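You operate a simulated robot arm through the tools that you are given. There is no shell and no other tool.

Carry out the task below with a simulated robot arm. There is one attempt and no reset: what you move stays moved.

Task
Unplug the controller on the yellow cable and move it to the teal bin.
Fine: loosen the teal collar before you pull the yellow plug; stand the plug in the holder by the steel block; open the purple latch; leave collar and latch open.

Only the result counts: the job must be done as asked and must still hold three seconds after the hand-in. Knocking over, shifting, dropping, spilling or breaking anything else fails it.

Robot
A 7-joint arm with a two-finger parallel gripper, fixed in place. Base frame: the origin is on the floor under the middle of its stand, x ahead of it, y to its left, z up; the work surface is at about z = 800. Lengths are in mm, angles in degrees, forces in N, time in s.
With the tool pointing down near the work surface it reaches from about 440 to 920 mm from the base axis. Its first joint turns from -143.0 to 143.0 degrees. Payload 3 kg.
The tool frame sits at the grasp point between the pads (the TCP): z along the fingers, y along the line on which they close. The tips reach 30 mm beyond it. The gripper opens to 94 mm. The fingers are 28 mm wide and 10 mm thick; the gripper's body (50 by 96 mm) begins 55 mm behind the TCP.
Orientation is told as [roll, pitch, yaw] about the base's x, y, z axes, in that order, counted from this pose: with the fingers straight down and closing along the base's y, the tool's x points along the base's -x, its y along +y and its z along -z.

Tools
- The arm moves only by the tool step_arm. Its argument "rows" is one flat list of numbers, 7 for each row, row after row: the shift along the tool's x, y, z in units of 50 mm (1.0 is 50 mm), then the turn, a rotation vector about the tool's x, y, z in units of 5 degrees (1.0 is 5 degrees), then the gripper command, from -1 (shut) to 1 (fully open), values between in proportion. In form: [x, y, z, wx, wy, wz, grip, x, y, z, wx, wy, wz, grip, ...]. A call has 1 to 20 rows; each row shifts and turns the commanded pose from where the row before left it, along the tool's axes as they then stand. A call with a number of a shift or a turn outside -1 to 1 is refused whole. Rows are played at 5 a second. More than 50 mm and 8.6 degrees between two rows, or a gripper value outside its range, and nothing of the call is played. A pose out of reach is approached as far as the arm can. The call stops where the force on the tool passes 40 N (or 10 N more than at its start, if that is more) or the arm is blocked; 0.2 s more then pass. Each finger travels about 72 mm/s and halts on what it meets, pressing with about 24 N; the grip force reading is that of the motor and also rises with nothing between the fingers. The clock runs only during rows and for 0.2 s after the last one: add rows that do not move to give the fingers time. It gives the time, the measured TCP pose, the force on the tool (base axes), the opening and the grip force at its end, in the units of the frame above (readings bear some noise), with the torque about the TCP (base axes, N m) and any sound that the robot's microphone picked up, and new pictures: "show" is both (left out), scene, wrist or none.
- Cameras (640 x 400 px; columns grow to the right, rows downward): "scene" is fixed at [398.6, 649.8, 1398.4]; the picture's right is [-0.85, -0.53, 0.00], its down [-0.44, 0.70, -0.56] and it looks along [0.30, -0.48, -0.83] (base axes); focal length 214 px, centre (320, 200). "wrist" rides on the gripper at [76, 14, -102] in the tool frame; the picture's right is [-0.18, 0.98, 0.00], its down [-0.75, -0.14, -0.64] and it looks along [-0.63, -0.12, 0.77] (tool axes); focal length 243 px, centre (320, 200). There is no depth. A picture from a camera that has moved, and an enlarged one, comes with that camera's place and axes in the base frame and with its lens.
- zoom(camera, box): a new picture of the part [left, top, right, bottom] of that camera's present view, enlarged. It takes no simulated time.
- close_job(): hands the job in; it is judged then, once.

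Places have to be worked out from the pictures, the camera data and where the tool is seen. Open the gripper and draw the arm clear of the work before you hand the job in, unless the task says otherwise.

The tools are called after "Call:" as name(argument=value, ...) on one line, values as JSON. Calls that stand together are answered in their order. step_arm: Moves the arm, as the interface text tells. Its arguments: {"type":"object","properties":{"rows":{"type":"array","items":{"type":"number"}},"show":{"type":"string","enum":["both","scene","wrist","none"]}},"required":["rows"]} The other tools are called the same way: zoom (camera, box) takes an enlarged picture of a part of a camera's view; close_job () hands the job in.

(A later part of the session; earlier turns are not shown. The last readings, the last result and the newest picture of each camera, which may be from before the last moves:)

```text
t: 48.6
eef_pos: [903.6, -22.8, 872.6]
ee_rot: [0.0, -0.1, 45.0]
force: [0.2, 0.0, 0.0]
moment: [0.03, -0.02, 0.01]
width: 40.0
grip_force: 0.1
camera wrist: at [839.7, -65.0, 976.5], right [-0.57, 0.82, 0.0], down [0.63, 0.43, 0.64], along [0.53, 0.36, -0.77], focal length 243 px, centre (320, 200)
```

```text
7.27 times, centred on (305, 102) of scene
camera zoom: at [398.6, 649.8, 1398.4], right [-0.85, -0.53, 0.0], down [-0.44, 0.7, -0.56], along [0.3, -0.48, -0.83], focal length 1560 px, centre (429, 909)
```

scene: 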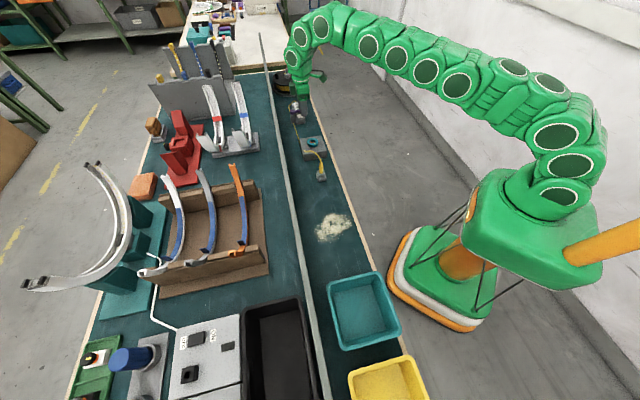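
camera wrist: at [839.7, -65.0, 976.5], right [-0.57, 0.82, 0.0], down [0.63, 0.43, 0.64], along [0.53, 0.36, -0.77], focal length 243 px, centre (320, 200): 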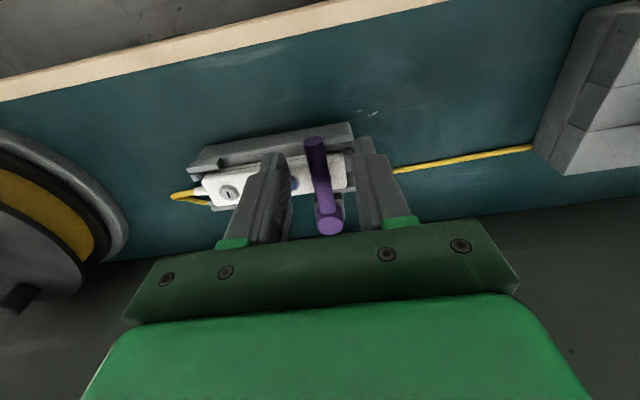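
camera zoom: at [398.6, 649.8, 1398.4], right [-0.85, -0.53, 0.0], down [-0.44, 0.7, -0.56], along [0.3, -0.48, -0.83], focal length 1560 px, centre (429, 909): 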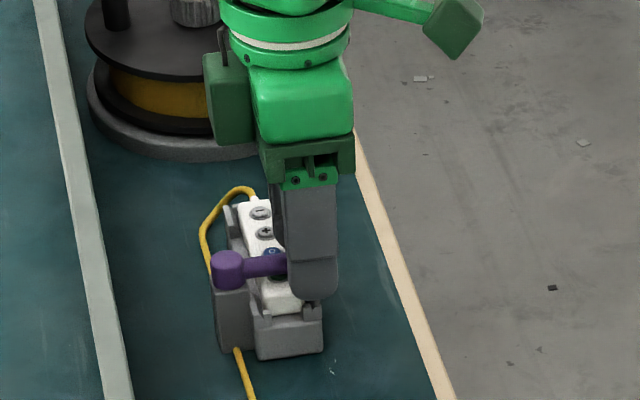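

The fork straddles the rod with no contact. I push toward the near end of the controller (+tool y) in small steps and check the force.

Call:
step_arm(rows=[0, 0.1, 0, 0, 0, 0, -0.15, 0, 0.1, 0, 0, 0, 0, -0.15, 0, 0.06, 0, 0, 0, 0, -0.15, 0, 0.04, 0, 0, 0, 0, -0.15, 0, 0, 0, 0, 0, 0, -0.15], show="wrist")

Call:
zoom(camera="wrist", box=[220, 80, 420, 240])

```text
t: 49.8
eef_pos: [892.5, -11.3, 872.6]
ee_rot: [0.0, 0.1, 45.0]
force: [0.2, 0.2, 0.5]
moment: [-0.03, 0.01, -0.02]
width: 40.0
grip_force: 0.0
camera wrist: at [828.4, -54.5, 976.7], right [-0.57, 0.82, 0.0], down [0.63, 0.43, 0.64], along [0.53, 0.36, -0.77], focal length 243 px, centre (320, 200)
```

wrist: 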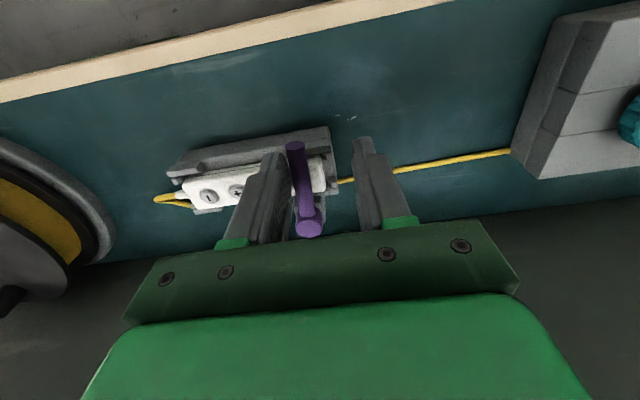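

```text
2.50 times, centred on (320, 160) of wrist
camera zoom: at [828.4, -54.5, 976.7], right [-0.57, 0.82, 0.0], down [0.63, 0.43, 0.64], along [0.53, 0.36, -0.77], focal length 606 px, centre (320, 300)
```

zoom: 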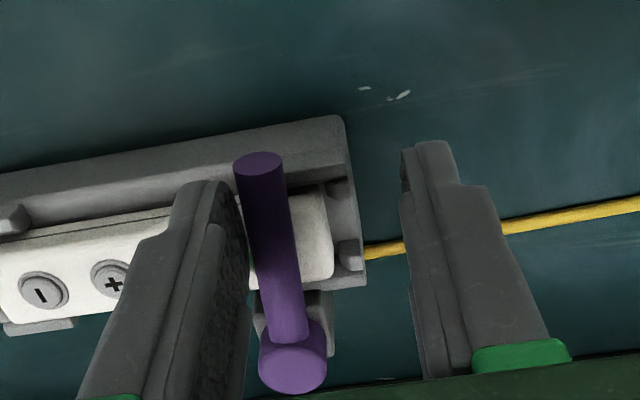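

The finger is just short of the rod with no force yet. I continue in 2 mm steps.

Call:
step_arm(rows=[0, 0.04, 0, 0, 0, 0, -0.15, 0, 0.04, 0, 0, 0, 0, -0.15, 0, 0.04, 0, 0, 0, 0, -0.15], show="wrist")

Call:
zoom(camera="wrist", box=[220, 80, 420, 240])

```text
t: 50.6
eef_pos: [888.1, -6.8, 872.6]
ee_rot: [0.0, 0.0, 45.0]
force: [-0.4, 0.1, 0.1]
moment: [-0.02, -0.03, -0.02]
width: 40.2
grip_force: 0.0
camera wrist: at [824.2, -50.2, 977.2], right [-0.57, 0.82, 0.0], down [0.63, 0.43, 0.64], along [0.53, 0.36, -0.77], focal length 243 px, centre (320, 200)
```

wrist: 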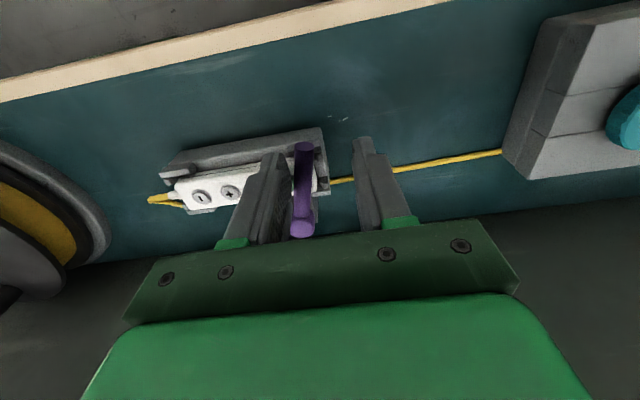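

```text
2.50 times, centred on (320, 160) of wrist
camera zoom: at [824.2, -50.2, 977.2], right [-0.57, 0.82, 0.0], down [0.63, 0.43, 0.64], along [0.53, 0.36, -0.77], focal length 606 px, centre (320, 300)
```

zoom: 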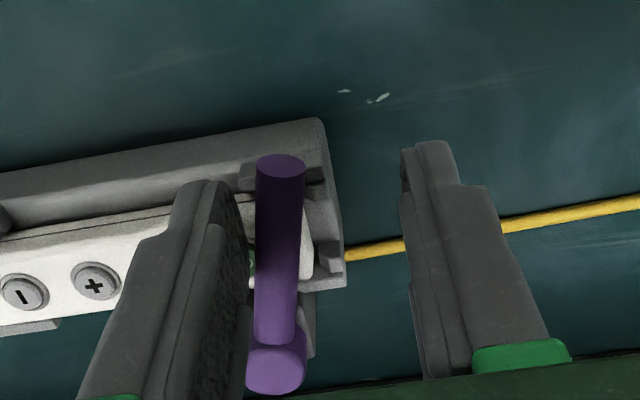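

The rod swings freely in this direction with no force. I continue by moving the fork along an arc around the pivot, 5° per row for 40°.

Call:
step_arm(rows=[-0.044, 0.081, 0, 0, 0, 1, -0.15, -0.044, 0.081, 0, 0, 0, 1, -0.15, -0.044, 0.081, 0, 0, 0, 1, -0.15, -0.044, 0.081, 0, 0, 0, 1, -0.15, -0.044, 0.081, 0, 0, 0, 1, -0.15, -0.044, 0.081, 0, 0, 0, 1, -0.15, -0.044, 0.081, 0, 0, 0, 1, -0.15, -0.044, 0.081, 0, 0, 0, 1, -0.15, 0, 0, 0, 0, 0, 0, -0.15], show="both")

Call:
zoom(camera="wrist", box=[220, 80, 420, 240])

Call:
zoom(camera="scene", box=[280, 75, 330, 130])

```text
t: 52.6
eef_pos: [888.8, 28.1, 872.7]
ee_rot: [0.0, 0.0, 5.1]
force: [0.2, -0.5, 0.3]
moment: [0.0, 0.0, 0.01]
width: 39.9
grip_force: 0.1
camera wrist: at [811.9, 36.8, 976.7], right [0.1, 1.0, 0.0], down [0.76, -0.08, 0.64], along [0.64, -0.06, -0.77], focal length 243 px, centre (320, 200)
```

scene: 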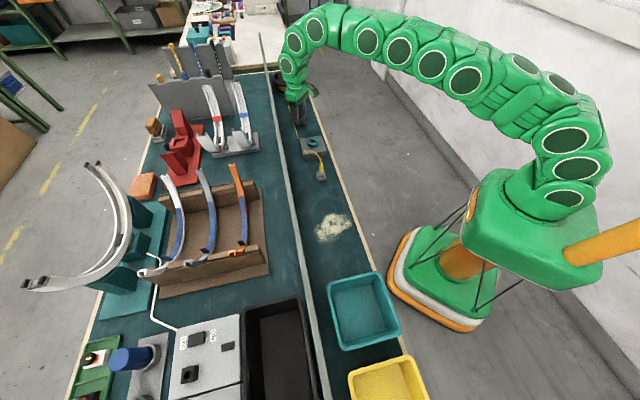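
wrist: 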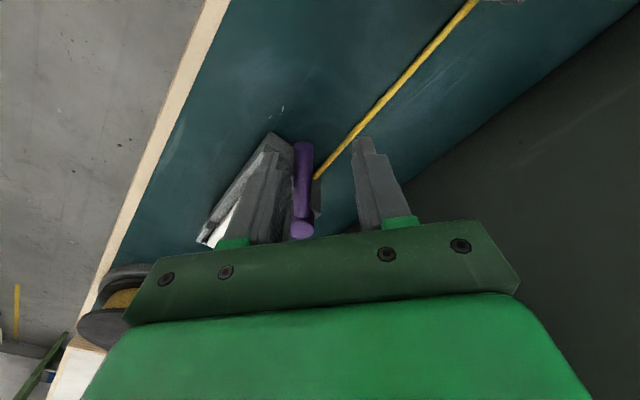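

```text
2.50 times, centred on (320, 160) of wrist
camera zoom: at [811.9, 36.8, 976.7], right [0.1, 1.0, 0.0], down [0.76, -0.08, 0.64], along [0.64, -0.06, -0.77], focal length 606 px, centre (320, 300)
```

zoom: 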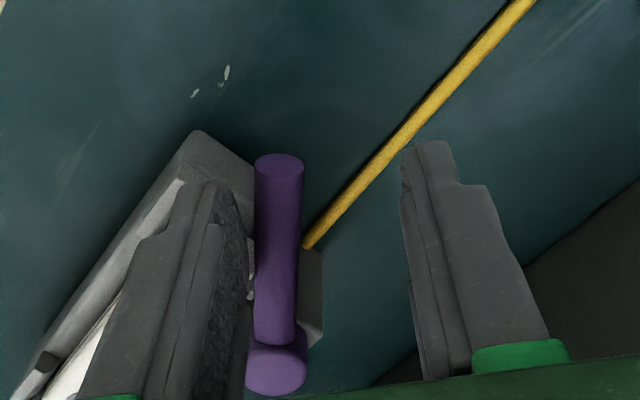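

```text
7.27 times, centred on (305, 102) of scene
camera zoom: at [398.6, 649.8, 1398.4], right [-0.85, -0.53, 0.0], down [-0.44, 0.7, -0.56], along [0.3, -0.48, -0.83], focal length 1560 px, centre (429, 909)
```

zoom: 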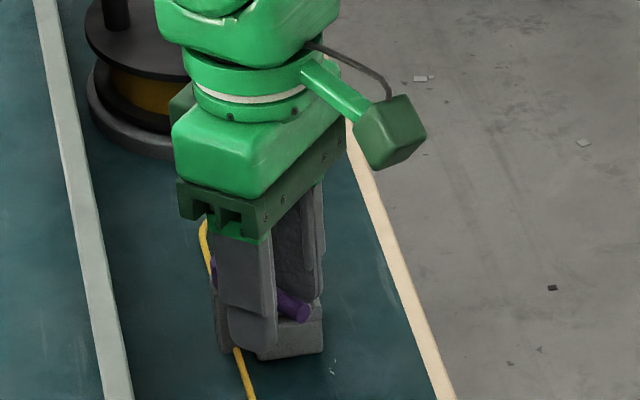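

The rod has rotated about 50° with no resistance. I continue the arc another 40°.

Call:
step_arm(rows=[-0.044, 0.081, 0, 0, 0, 1, -0.15, -0.044, 0.081, 0, 0, 0, 1, -0.15, -0.044, 0.081, 0, 0, 0, 1, -0.15, -0.044, 0.081, 0, 0, 0, 1, -0.15, -0.044, 0.081, 0, 0, 0, 1, -0.15, -0.044, 0.081, 0, 0, 0, 1, -0.15, -0.044, 0.081, 0, 0, 0, 1, -0.15, -0.044, 0.081, 0, 0, 0, 1, -0.15, 0, 0, 0, 0, 0, 0, -0.15], show="both")

Call:
zoom(camera="wrist", box=[180, 80, 420, 240])

Call:
zoom(camera="scene", box=[280, 75, 330, 130])

```text
t: 54.6
eef_pos: [913.4, 55.3, 872.9]
ee_rot: [-0.1, 0.1, -35.1]
force: [-4.7, -6.2, -3.2]
moment: [-0.02, 0.12, -0.12]
width: 44.5
grip_force: 3.5
camera wrist: at [858.3, 111.2, 976.3], right [0.72, 0.7, 0.0], down [0.54, -0.55, 0.64], along [0.45, -0.46, -0.77], focal length 243 px, centre (320, 200)
```

scene: 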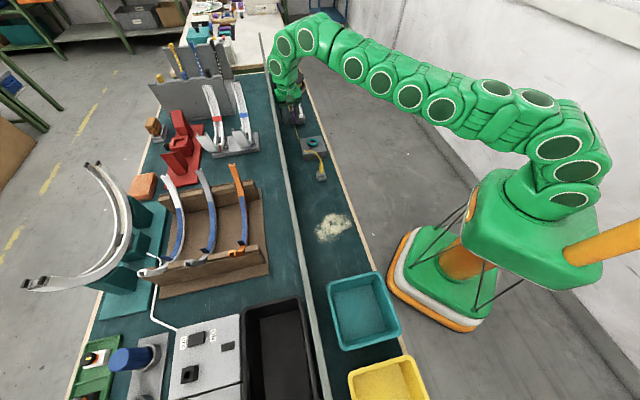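
wrist: 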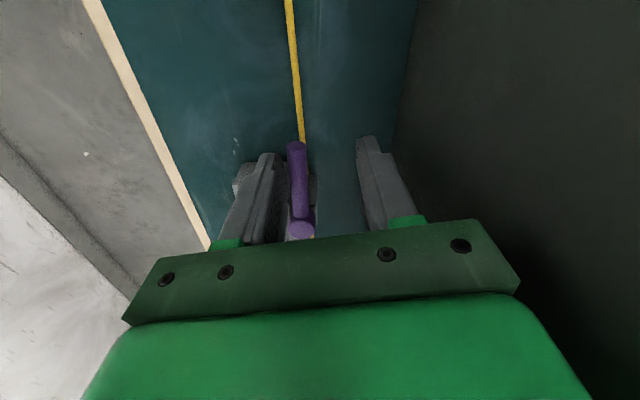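

```text
2.50 times, centred on (300, 160) of wrist
camera zoom: at [858.3, 111.2, 976.3], right [0.72, 0.7, 0.0], down [0.54, -0.55, 0.64], along [0.45, -0.46, -0.77], focal length 606 px, centre (370, 300)
```

zoom: 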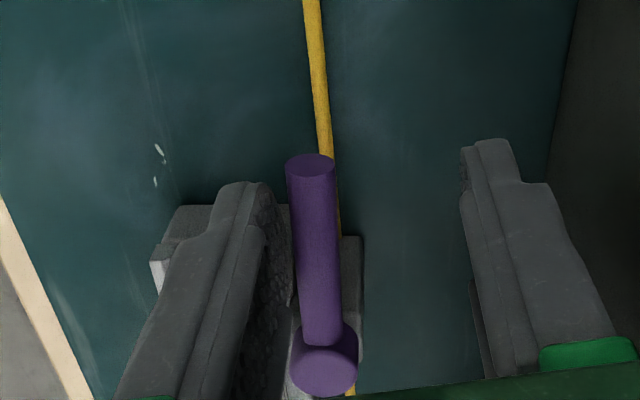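

```text
7.27 times, centred on (305, 102) of scene
camera zoom: at [398.6, 649.8, 1398.4], right [-0.85, -0.53, 0.0], down [-0.44, 0.7, -0.56], along [0.3, -0.48, -0.83], focal length 1560 px, centre (429, 909)
```

zoom: 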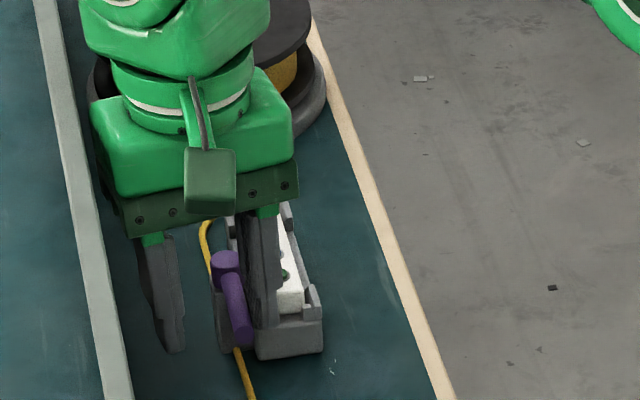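

The rod has reached about 90° and met its end stop: one finger is pushed slightly open with ~8 N. I back the finger off 5 mm and raise the gripper to check that the latch stays open.

Call:
step_arm(rows=[0, -0.05, 0, 0, 0, 0, -0.15, 0, -0.05, 0, 0, 0, 0, -0.15, 0, 0, -0.3, 0, 0, 0, -0.15, 0, 0, -0.6, 0, 0, 0, -0.15, 0, 0, -0.6, 0, 0, 0, -0.15, 0, 0, -0.5, 0, 0, 0, -0.15, 0, 0, 0, 0, 0, 0, -0.15], show="both")

Call:
zoom(camera="wrist", box=[220, 60, 420, 240])

Call:
zoom(camera="scene", box=[285, 85, 330, 130])

```text
t: 56.2
eef_pos: [901.8, 51.8, 959.5]
ee_rot: [0.1, -0.1, -35.0]
force: [0.0, 0.3, -0.5]
moment: [0.0, 0.0, 0.03]
width: 40.1
grip_force: 0.1
out of reach, approached as far as the arm can: row 5, 6
camera wrist: at [846.7, 109.2, 1062.8], right [0.71, 0.7, 0.0], down [0.54, -0.55, 0.64], along [0.45, -0.46, -0.77], focal length 243 px, centre (320, 200)
```

scene: 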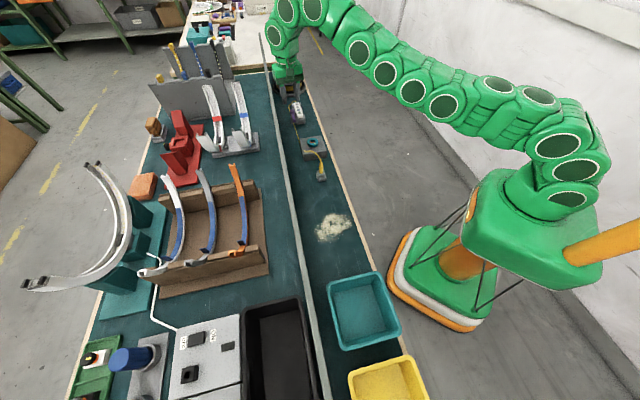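
wrist: 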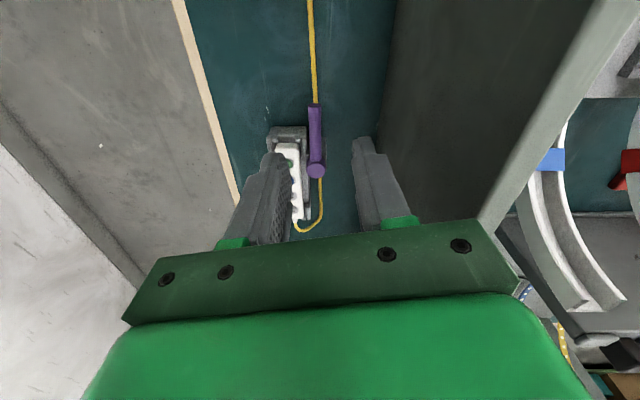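

```text
2.22 times, centred on (320, 150) of wrist
camera zoom: at [846.7, 109.2, 1062.8], right [0.71, 0.7, 0.0], down [0.54, -0.55, 0.64], along [0.45, -0.46, -0.77], focal length 539 px, centre (320, 311)
```

zoom: 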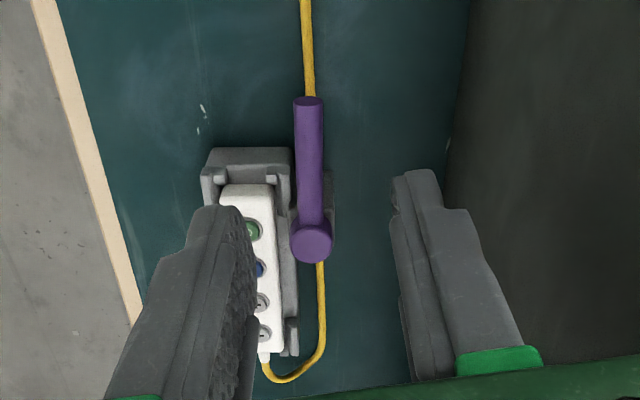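

```text
8.89 times, centred on (308, 108) of scene
camera zoom: at [398.6, 649.8, 1398.4], right [-0.85, -0.53, 0.0], down [-0.44, 0.7, -0.56], along [0.3, -0.48, -0.83], focal length 1906 px, centre (431, 1022)
```

zoom: 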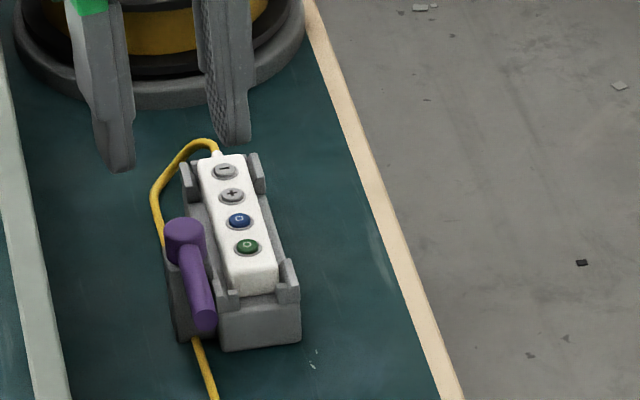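

The latch is open at 90°, lying clear of the controller along the cradle. I zoom in on the cradle to see where the fingers can go down beside the controller.

Call:
zoom(camera="wrist", box=[255, 110, 345, 240])

Call:
zoom(camera="scene", box=[288, 98, 312, 128])

```text
3.08 times, centred on (300, 175) of wrist
camera zoom: at [846.7, 109.2, 1062.8], right [0.71, 0.7, 0.0], down [0.54, -0.55, 0.64], along [0.45, -0.46, -0.77], focal length 746 px, centre (382, 277)
```

zoom: 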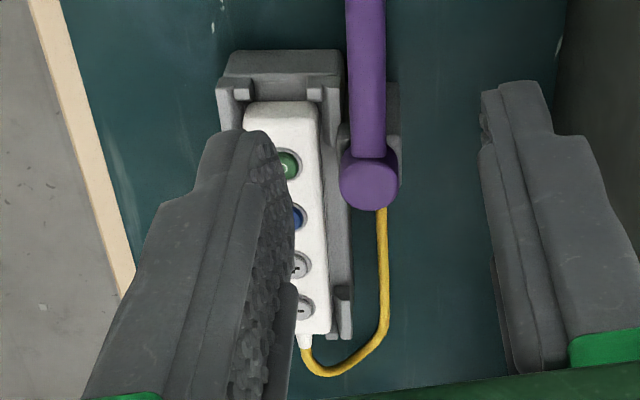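

```text
13.33 times, centred on (300, 113) of scene
camera zoom: at [398.6, 649.8, 1398.4], right [-0.85, -0.53, 0.0], down [-0.44, 0.7, -0.56], along [0.3, -0.48, -0.83], focal length 2860 px, centre (587, 1360)
```

zoom: 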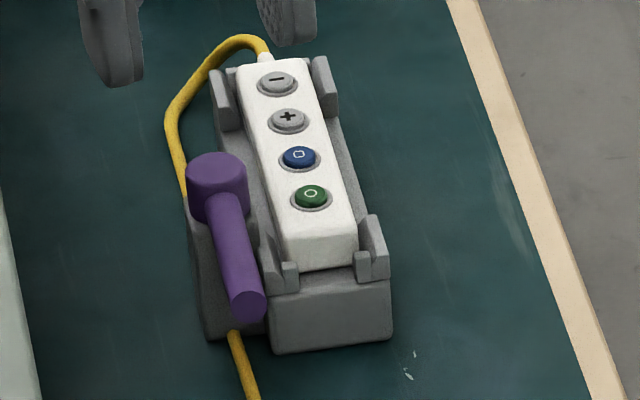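

The cradle is a flat base with four corner clips, so the middle of the controller's sides is open. Its centre is about (939, -35), just past vertical reach, so I'll tilt the tool about its closing axis to reach it. First I move back inside reach and turn to yaw -45°.

Call:
step_arm(rows=[-0.143, -0.41, 0.3, 0, 0, 0, 0.06, -0.143, -0.41, 0.3, 0, 0, 0, 0.06, 0, 0, 0, 0, 0, 1, 0.06, 0, 0, 0, 0, 0, 1, 0.06, 0, 0, 0, 0, 0, 0, 0.06], show="wrist")

```text
t: 57.4
eef_pos: [889.0, 10.8, 928.7]
ee_rot: [0.0, -0.1, -44.9]
force: [0.2, 0.3, 0.3]
moment: [-0.01, 0.0, 0.0]
width: 49.9
grip_force: 0.1
camera wrist: at [845.3, 75.4, 1032.3], right [0.83, 0.57, 0.0], down [0.43, -0.63, 0.64], along [0.36, -0.53, -0.77], focal length 243 px, centre (320, 200)
```

wrist: 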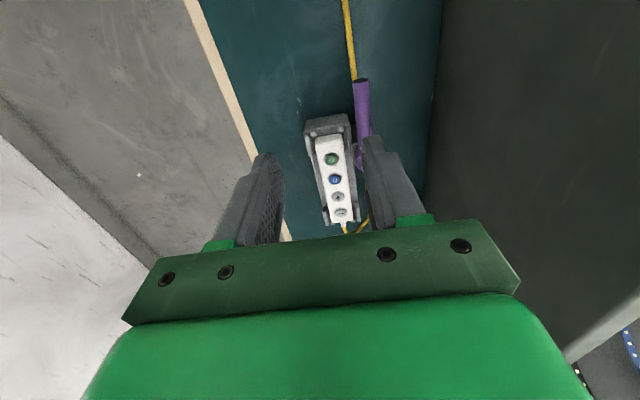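

Call:
zoom(camera="wrist", box=[280, 100, 390, 240])

```text
2.86 times, centred on (335, 170) of wrist
camera zoom: at [845.3, 75.4, 1032.3], right [0.83, 0.57, 0.0], down [0.43, -0.63, 0.64], along [0.36, -0.53, -0.77], focal length 693 px, centre (277, 286)
```

zoom: 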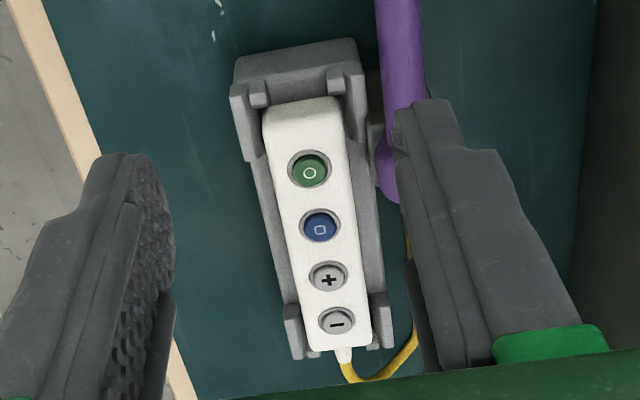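

The controller centre line is x + y ≈ 905, centre ≈ (938.5, -33.5), with free space for the fingers over u ≈ ±30 mm. I tilt the tool 14° about its closing axis so the fingertips point outward along the controller.

Call:
step_arm(rows=[0, 0, 0, 0, -0.7, 0, 0.06, 0, 0, 0, 0, -0.7, 0, 0.06, 0, 0, 0, 0, -0.7, 0, 0.06, 0, 0, 0, 0, -0.7, 0, 0.06, 0, 0, 0, 0, 0, 0, 0.06], show="both")

```text
t: 58.6
eef_pos: [888.9, 9.3, 928.7]
ee_rot: [0.0, -14.0, -45.0]
force: [-0.8, -0.2, 0.1]
moment: [0.0, -0.02, -0.02]
width: 50.0
grip_force: 0.0
camera wrist: at [829.4, 91.1, 1010.9], right [0.82, 0.57, 0.04], down [0.31, -0.51, 0.81], along [0.48, -0.65, -0.59], focal length 243 px, centre (320, 200)
```

scene: 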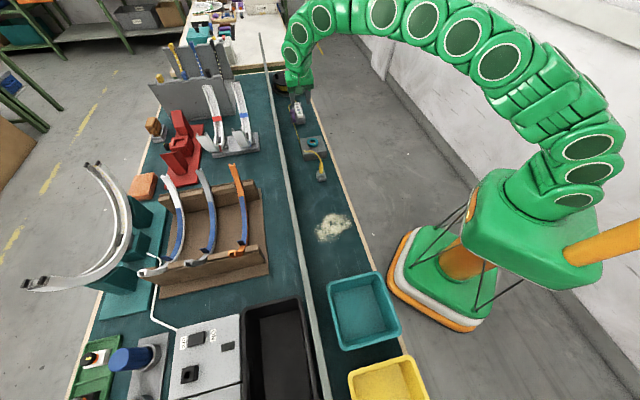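
wrist: 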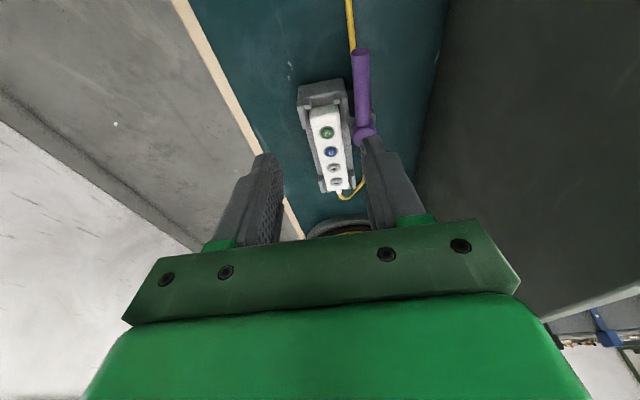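

The tilt is as intended. I now slide to about 50 mm above the grasp position at (939, -34).

Call:
step_arm(rows=[-0.395, 0.028, 0.261, 0, 0, 0, 0.06, -0.395, 0.028, 0.261, 0, 0, 0, 0.06, -0.395, 0.028, 0.261, 0, 0, 0, 0.06, 0, 0, 0, 0, 0, 0, 0.06], show="both")

Call:
zoom(camera="wrist", box=[240, 60, 420, 240])

Call:
zoom(camera="scene", box=[280, 75, 330, 130])

```text
t: 59.6
eef_pos: [939.6, -34.8, 903.6]
ee_rot: [0.0, -14.0, -45.0]
force: [-0.6, 0.2, -0.8]
moment: [0.01, -0.04, 0.01]
width: 49.7
grip_force: 0.0
camera wrist: at [879.8, 45.9, 986.4], right [0.82, 0.57, 0.04], down [0.31, -0.51, 0.81], along [0.48, -0.65, -0.59], focal length 243 px, centre (320, 200)
```

scene: 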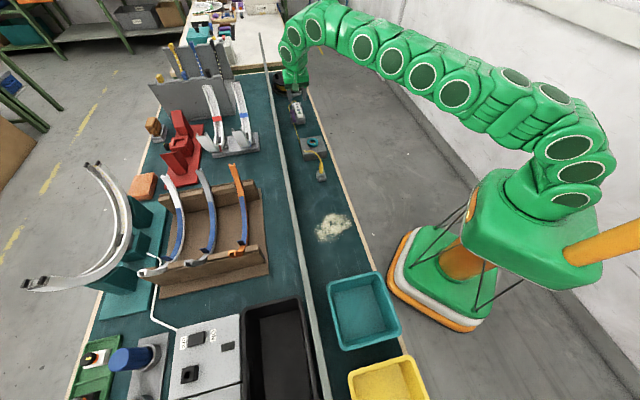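
wrist: 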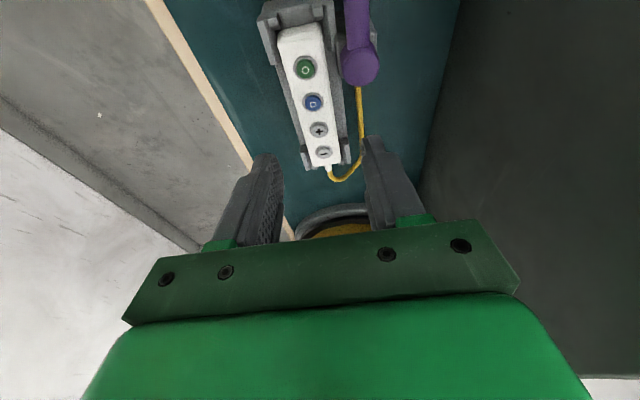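

```text
2.22 times, centred on (330, 150) of wrist
camera zoom: at [879.8, 45.9, 986.4], right [0.82, 0.57, 0.04], down [0.31, -0.51, 0.81], along [0.48, -0.65, -0.59], focal length 539 px, centre (298, 311)
```

zoom: 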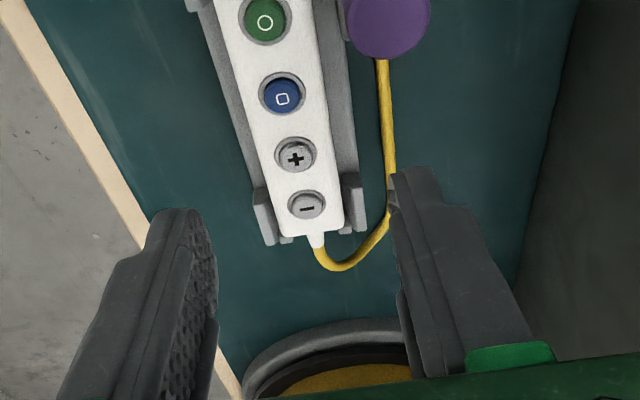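

```text
7.27 times, centred on (305, 102) of scene
camera zoom: at [398.6, 649.8, 1398.4], right [-0.85, -0.53, 0.0], down [-0.44, 0.7, -0.56], along [0.3, -0.48, -0.83], focal length 1560 px, centre (429, 909)
```

zoom: 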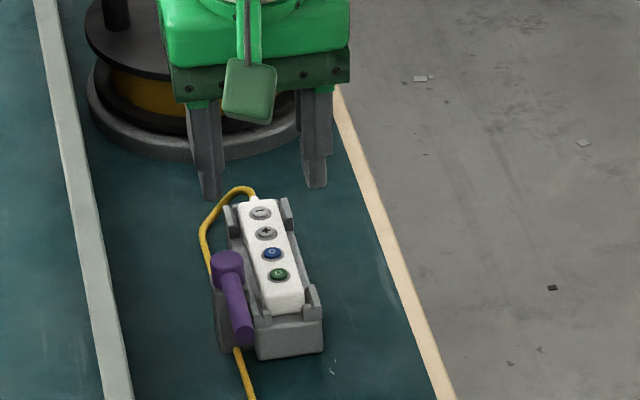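

The arm reached the spot, and the controller's centre line is within 0.5 mm of the tool's centre plane. I descend 44 mm straight down with the fingers open around it, then check.

Call:
step_arm(rows=[0.0532, 0, 0.2134, 0, 0, 0, 0.06, 0.0532, 0, 0.2134, 0, 0, 0, 0.06, 0.0532, 0, 0.2134, 0, 0, 0, 0.06, 0.0532, 0, 0.2134, 0, 0, 0, 0.06, 0, 0, 0, 0, 0, 0, 0.06], show="both")

Call:
zoom(camera="wrist", box=[220, 60, 420, 240])

Call:
zoom(camera="scene", box=[285, 85, 325, 130])

```text
t: 60.8
eef_pos: [939.5, -35.2, 861.8]
ee_rot: [0.0, -13.9, -45.0]
force: [0.5, -0.5, 0.1]
moment: [0.0, -0.04, -0.04]
width: 49.8
grip_force: 0.0
camera wrist: at [880.0, 46.5, 942.9], right [0.82, 0.57, 0.04], down [0.31, -0.51, 0.81], along [0.48, -0.65, -0.59], focal length 243 px, centre (320, 200)
```

scene: 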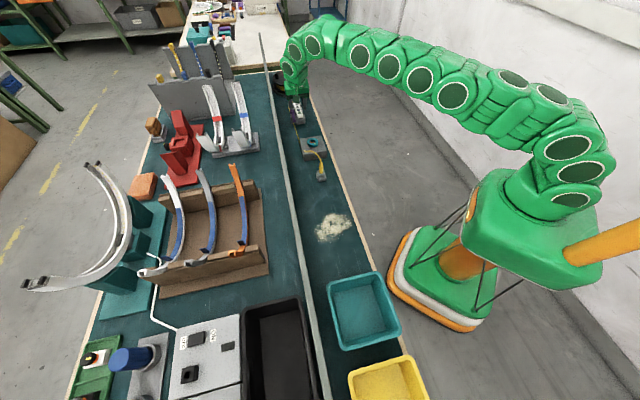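
wrist: 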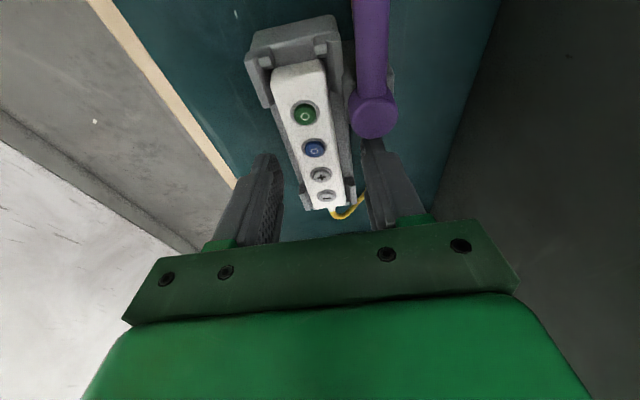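

```text
2.22 times, centred on (320, 150) of wrist
camera zoom: at [880.0, 46.5, 942.9], right [0.82, 0.57, 0.04], down [0.31, -0.51, 0.81], along [0.48, -0.65, -0.59], focal length 539 px, centre (320, 311)
```

zoom: 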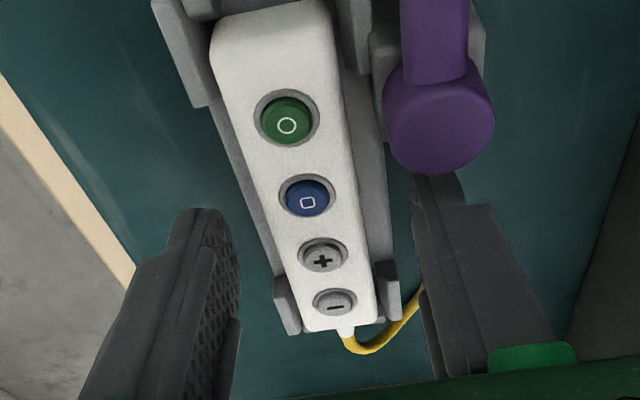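

```text
8.89 times, centred on (305, 108) of scene
camera zoom: at [398.6, 649.8, 1398.4], right [-0.85, -0.53, 0.0], down [-0.44, 0.7, -0.56], along [0.3, -0.48, -0.83], focal length 1906 px, centre (453, 1022)
```

zoom: 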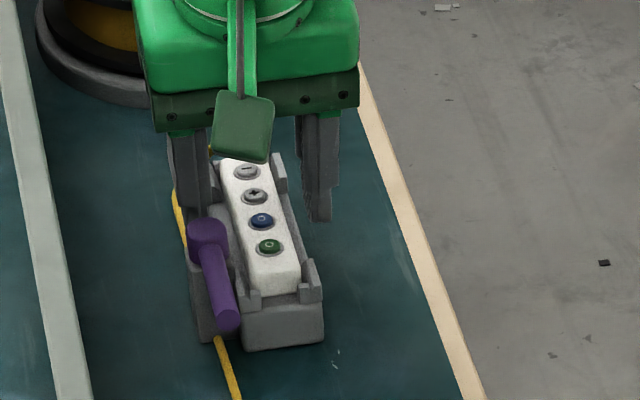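

All clear, and the cable lies well below the fingertips. I go down 7 mm more and close on the controller's sides.

Call:
step_arm(rows=[0.017, 0, 0.068, 0, 0, 0, 0.06, 0.017, 0, 0.068, 0, 0, 0, 0.06, 0, 0, 0, 0, 0, 0, -0.3, 0, 0, 0, 0, 0, 0, -1, 0, 0, 0, 0, 0, 0, -1, 0, 0, 0, 0, 0, 0, -1], show="both")

Call:
zoom(camera="wrist", box=[220, 60, 420, 240])

Call:
zoom(camera="scene", box=[285, 85, 325, 130])

```text
t: 62.2
eef_pos: [938.6, -35.9, 853.8]
ee_rot: [-0.1, -13.9, -45.0]
force: [-10.5, -0.2, -0.4]
moment: [0.1, 0.44, -0.49]
width: 40.9
grip_force: 45.3
camera wrist: at [879.6, 46.6, 935.9], right [0.82, 0.57, 0.04], down [0.31, -0.51, 0.8], along [0.48, -0.65, -0.59], focal length 243 px, centre (320, 200)
```

scene: 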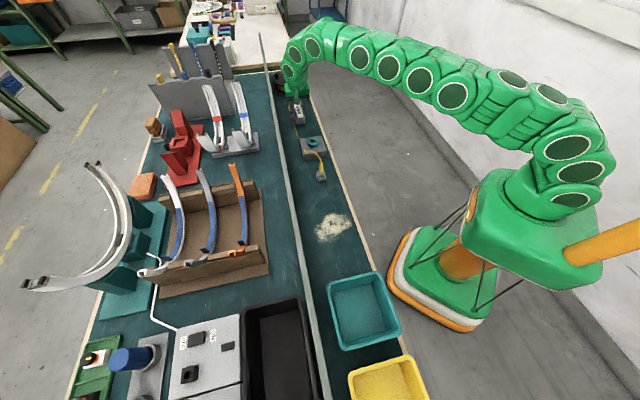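
wrist: 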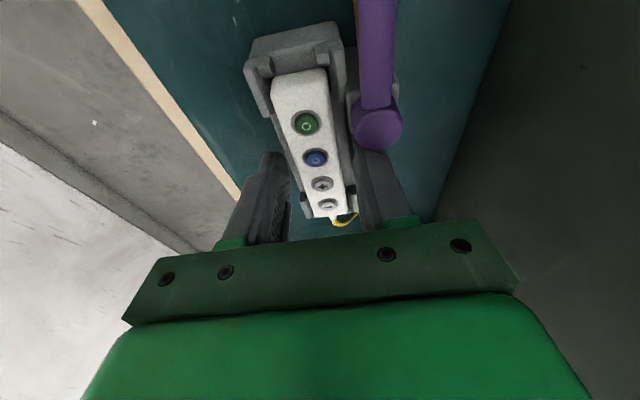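

```text
2.22 times, centred on (320, 150) of wrist
camera zoom: at [879.6, 46.6, 935.9], right [0.82, 0.57, 0.04], down [0.31, -0.51, 0.8], along [0.48, -0.65, -0.59], focal length 539 px, centre (320, 311)
```

zoom: 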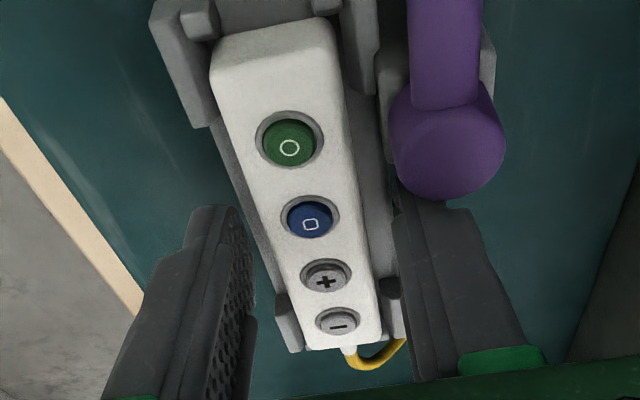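

```text
8.89 times, centred on (305, 108) of scene
camera zoom: at [398.6, 649.8, 1398.4], right [-0.85, -0.53, 0.0], down [-0.44, 0.7, -0.56], along [0.3, -0.48, -0.83], focal length 1906 px, centre (453, 1022)
```

zoom: 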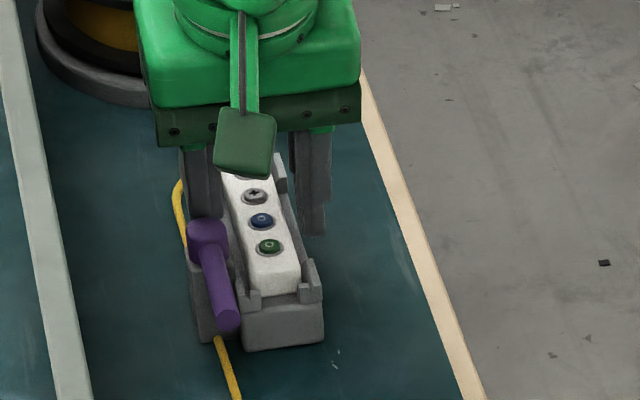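

The fingers stopped at 40.9 mm, wider than the ~27 mm controller, so the tips are gripping the cradle base's sides: the base top is higher than I assumed. I open at once without moving the arm, then raise 5 mm.

Call:
step_arm(rows=[0, 0, 0, 0, 0, 0, 0.06, 0, 0, 0, 0, 0, 0, 0.06, -0.012, 0, -0.0485, 0, 0, 0, 0.06, -0.012, 0, -0.0485, 0, 0, 0, 0.06, 0, 0, 0, 0, 0, 0, 0.06], show="wrist")

Call:
zoom(camera="wrist", box=[250, 70, 390, 230])

Call:
zoom(camera="scene", box=[290, 98, 314, 128])

```text
t: 63.4
eef_pos: [939.9, -34.2, 858.8]
ee_rot: [-0.1, -14.0, -45.0]
force: [-0.1, 0.7, 0.9]
moment: [0.02, -0.02, 0.01]
width: 49.7
grip_force: 0.0
camera wrist: at [879.8, 47.0, 941.0], right [0.82, 0.57, 0.04], down [0.31, -0.51, 0.81], along [0.48, -0.65, -0.59], focal length 243 px, centre (320, 200)
```

wrist: 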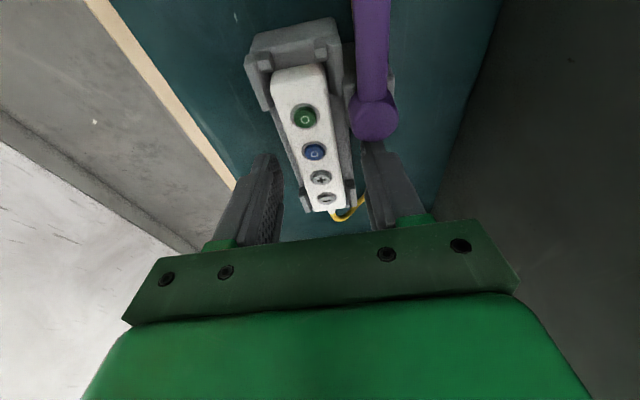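

```text
2.50 times, centred on (320, 150) of wrist
camera zoom: at [879.8, 47.0, 941.0], right [0.82, 0.57, 0.04], down [0.31, -0.51, 0.81], along [0.48, -0.65, -0.59], focal length 606 px, centre (320, 325)
```

zoom: 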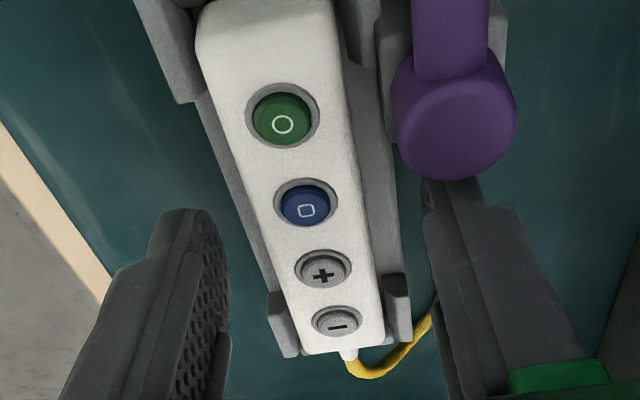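

```text
13.33 times, centred on (302, 113) of scene
camera zoom: at [398.6, 649.8, 1398.4], right [-0.85, -0.53, 0.0], down [-0.44, 0.7, -0.56], along [0.3, -0.48, -0.83], focal length 2860 px, centre (560, 1360)
```

zoom: 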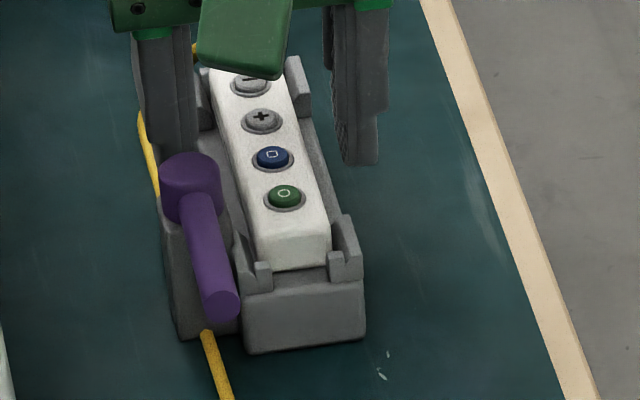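

The cradle and controller look unmoved, and the fingers are free. With the tips now about 829 (just above the cradle base) I close again, this time on the controller's sides.

Call:
step_arm(rows=[0.004, 0, 0.016, 0, 0, 0, 0.06, 0, 0, 0, 0, 0, 0, -0.3, 0, 0, 0, 0, 0, 0, -0.5, 0, 0, 0, 0, 0, 0, -1, 0, 0, 0, 0, 0, 0, -1], show="wrist")

Call:
zoom(camera="wrist", box=[250, 70, 390, 230])

Call:
zoom(camera="scene", box=[290, 98, 314, 128])

```text
t: 64.6
eef_pos: [939.8, -34.6, 857.8]
ee_rot: [0.0, -14.0, -45.0]
force: [0.6, 0.8, 1.1]
moment: [-0.04, -0.02, -0.02]
width: 24.0
grip_force: 23.9
camera wrist: at [879.9, 46.9, 940.3], right [0.82, 0.57, 0.04], down [0.31, -0.51, 0.81], along [0.48, -0.65, -0.59], focal length 243 px, centre (320, 200)
```

wrist: 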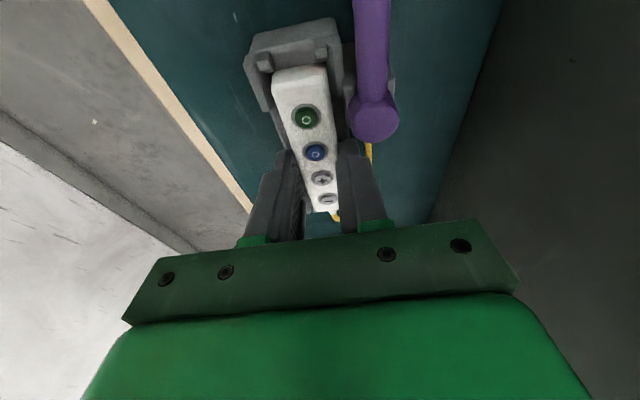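

```text
2.50 times, centred on (320, 150) of wrist
camera zoom: at [879.9, 46.9, 940.3], right [0.82, 0.57, 0.04], down [0.31, -0.51, 0.81], along [0.48, -0.65, -0.59], focal length 606 px, centre (320, 325)
```

zoom: 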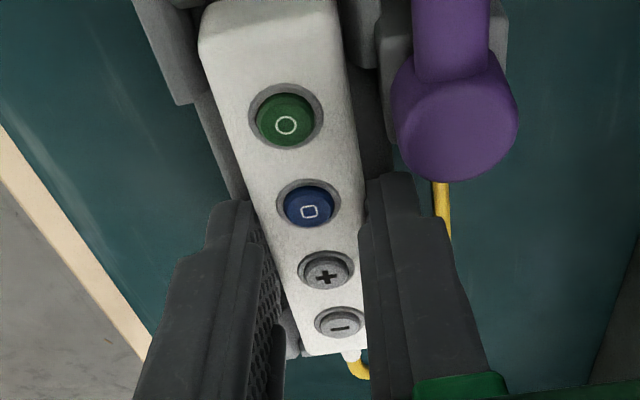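

```text
13.33 times, centred on (302, 113) of scene
camera zoom: at [398.6, 649.8, 1398.4], right [-0.85, -0.53, 0.0], down [-0.44, 0.7, -0.56], along [0.3, -0.48, -0.83], focal length 2860 px, centre (560, 1360)
```

zoom: 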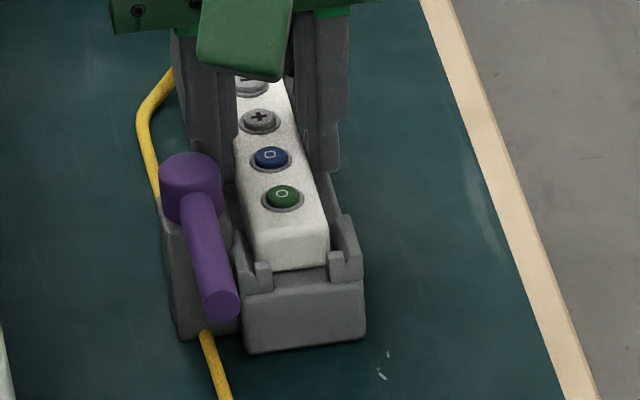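

The controller is held at 24.0 mm with balanced forces. I lift it gently straight up a few millimetres and check the load.

Call:
step_arm(rows=[-0.0121, 0, -0.0485, 0, 0, 0, -1, -0.0121, 0, -0.0485, 0, 0, 0, -1, -0.0121, 0, -0.0485, 0, 0, 0, -1, -0.0121, 0, -0.0485, 0, 0, 0, -1], show="wrist")

Call:
zoom(camera="wrist", box=[250, 70, 390, 230])

Call:
zoom(camera="scene", box=[290, 98, 314, 128])

```text
t: 65.6
eef_pos: [939.7, -33.4, 867.1]
ee_rot: [0.0, -14.0, -45.1]
force: [0.2, 0.3, -0.9]
moment: [0.03, -0.02, -0.04]
width: 23.7
grip_force: 24.1
camera wrist: at [879.8, 46.8, 950.2], right [0.82, 0.57, 0.04], down [0.31, -0.51, 0.81], along [0.48, -0.65, -0.59], focal length 243 px, centre (320, 200)
```

wrist: 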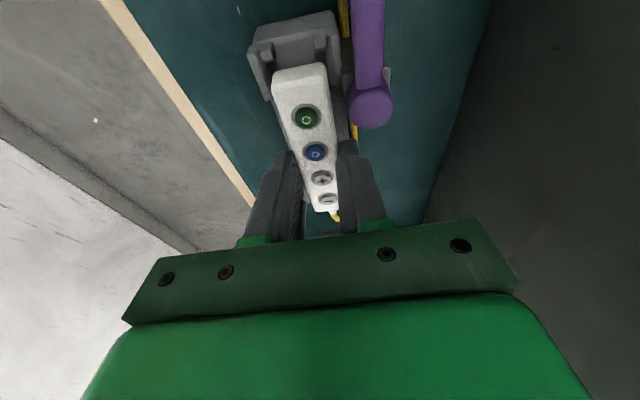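

```text
2.50 times, centred on (320, 150) of wrist
camera zoom: at [879.8, 46.8, 950.2], right [0.82, 0.57, 0.04], down [0.31, -0.51, 0.81], along [0.48, -0.65, -0.59], focal length 606 px, centre (320, 325)
```

zoom: 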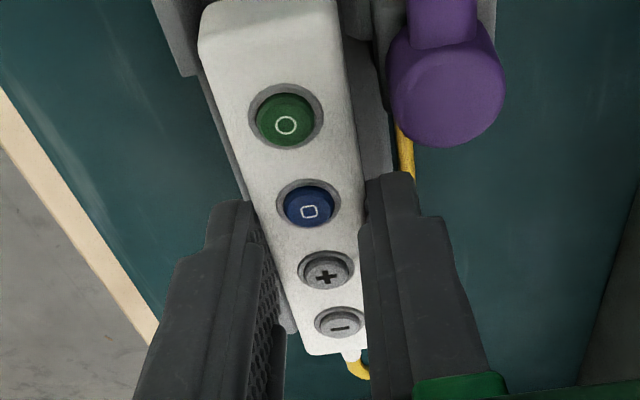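

```text
13.33 times, centred on (302, 113) of scene
camera zoom: at [398.6, 649.8, 1398.4], right [-0.85, -0.53, 0.0], down [-0.44, 0.7, -0.56], along [0.3, -0.48, -0.83], focal length 2860 px, centre (560, 1360)
```

zoom: 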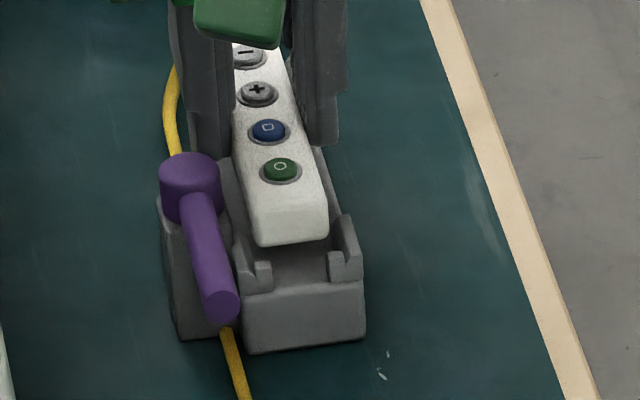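

The controller lifts cleanly and the cradle stays put. I raise it 30 mm more, clear of the clips, then move back along the table while rising to stay within reach.

Call:
step_arm(rows=[-0.0484, 0, -0.194, 0, 0, 0, -1, -0.0484, 0, -0.194, 0, 0, 0, -1, -0.0484, 0, -0.194, 0, 0, 0, -1, 0, 0, 0, 0, 0, 0, -1], show="both")

Call:
zoom(camera="scene", box=[280, 85, 340, 185])

```text
t: 66.6
eef_pos: [939.0, -33.8, 898.0]
ee_rot: [-0.1, -14.0, -44.9]
force: [-0.4, -0.6, -1.0]
moment: [-0.02, -0.01, -0.01]
width: 23.9
grip_force: 23.8
camera wrist: at [880.1, 47.2, 980.2], right [0.82, 0.57, 0.04], down [0.31, -0.51, 0.81], along [0.48, -0.65, -0.59], focal length 243 px, centre (320, 200)
```

scene: 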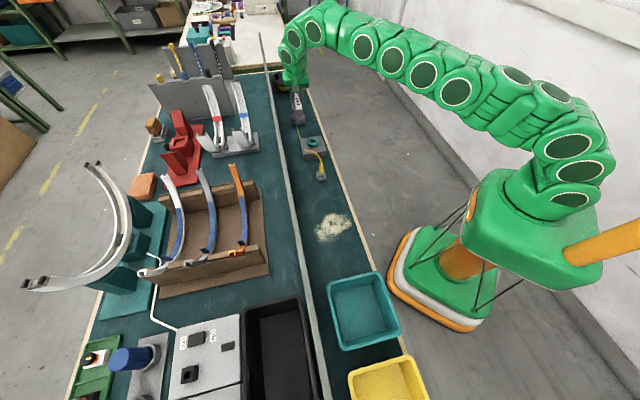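
wrist: 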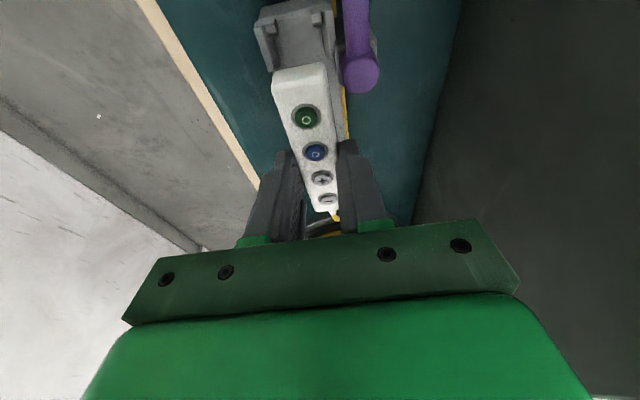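

```text
4.00 times, centred on (310, 135) of scene
camera zoom: at [398.6, 649.8, 1398.4], right [-0.85, -0.53, 0.0], down [-0.44, 0.7, -0.56], along [0.3, -0.48, -0.83], focal length 858 px, centre (360, 460)
```

zoom: 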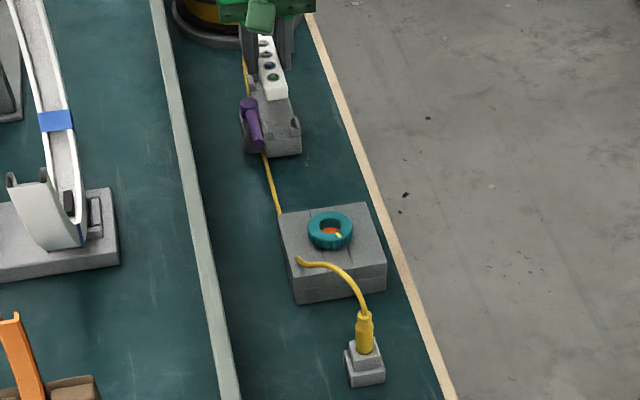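

The controller is clear of the clips, the plug still stands, and the latch and collar are unchanged. I move back along the table (60 mm) while rising 40 mm.

Call:
step_arm(rows=[0.2425, 0, -0.2665, 0, 0, 0, -1, 0.2425, 0, -0.2665, 0, 0, 0, -1, 0.2425, 0, -0.2665, 0, 0, 0, -1, 0.2425, 0, -0.2665, 0, 0, 0, -1, 0, 0, 0, 0, 0, 0, -1], show="both")

Call:
zoom(camera="scene", box=[280, 75, 340, 185])

```text
t: 67.8
eef_pos: [897.7, 7.2, 938.8]
ee_rot: [0.0, -13.9, -45.0]
force: [0.3, -0.8, -0.7]
moment: [0.0, -0.01, -0.02]
width: 24.0
grip_force: 24.0
camera wrist: at [838.0, 89.3, 1019.9], right [0.82, 0.57, 0.04], down [0.31, -0.51, 0.81], along [0.48, -0.65, -0.59], focal length 243 px, centre (320, 200)
```

scene: 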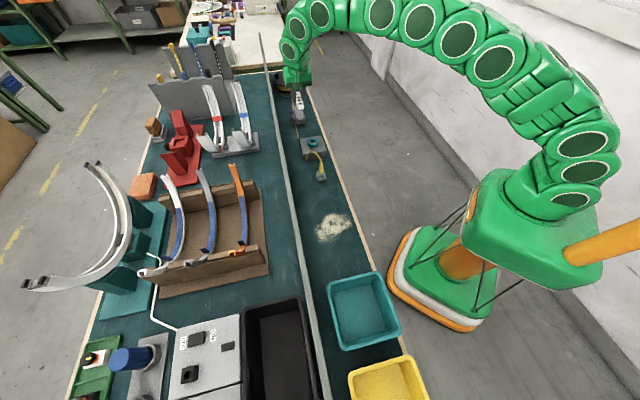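
wrist: 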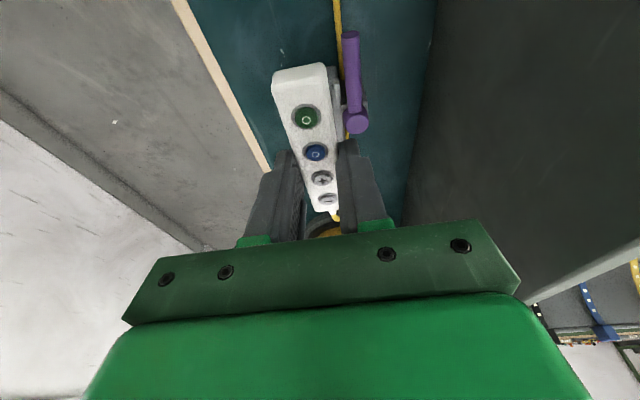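

```text
3.64 times, centred on (310, 130) of scene
camera zoom: at [398.6, 649.8, 1398.4], right [-0.85, -0.53, 0.0], down [-0.44, 0.7, -0.56], along [0.3, -0.48, -0.83], focal length 780 px, centre (356, 454)
```

zoom: 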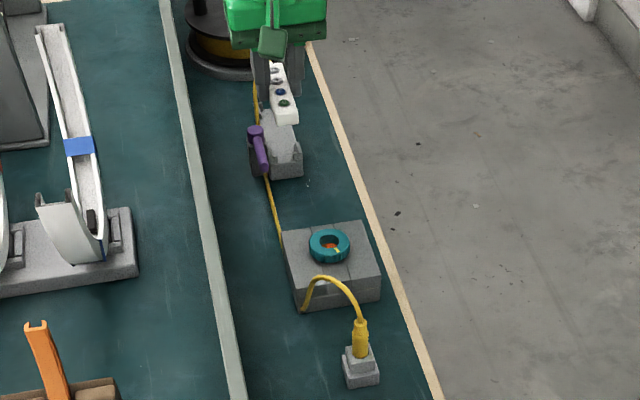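

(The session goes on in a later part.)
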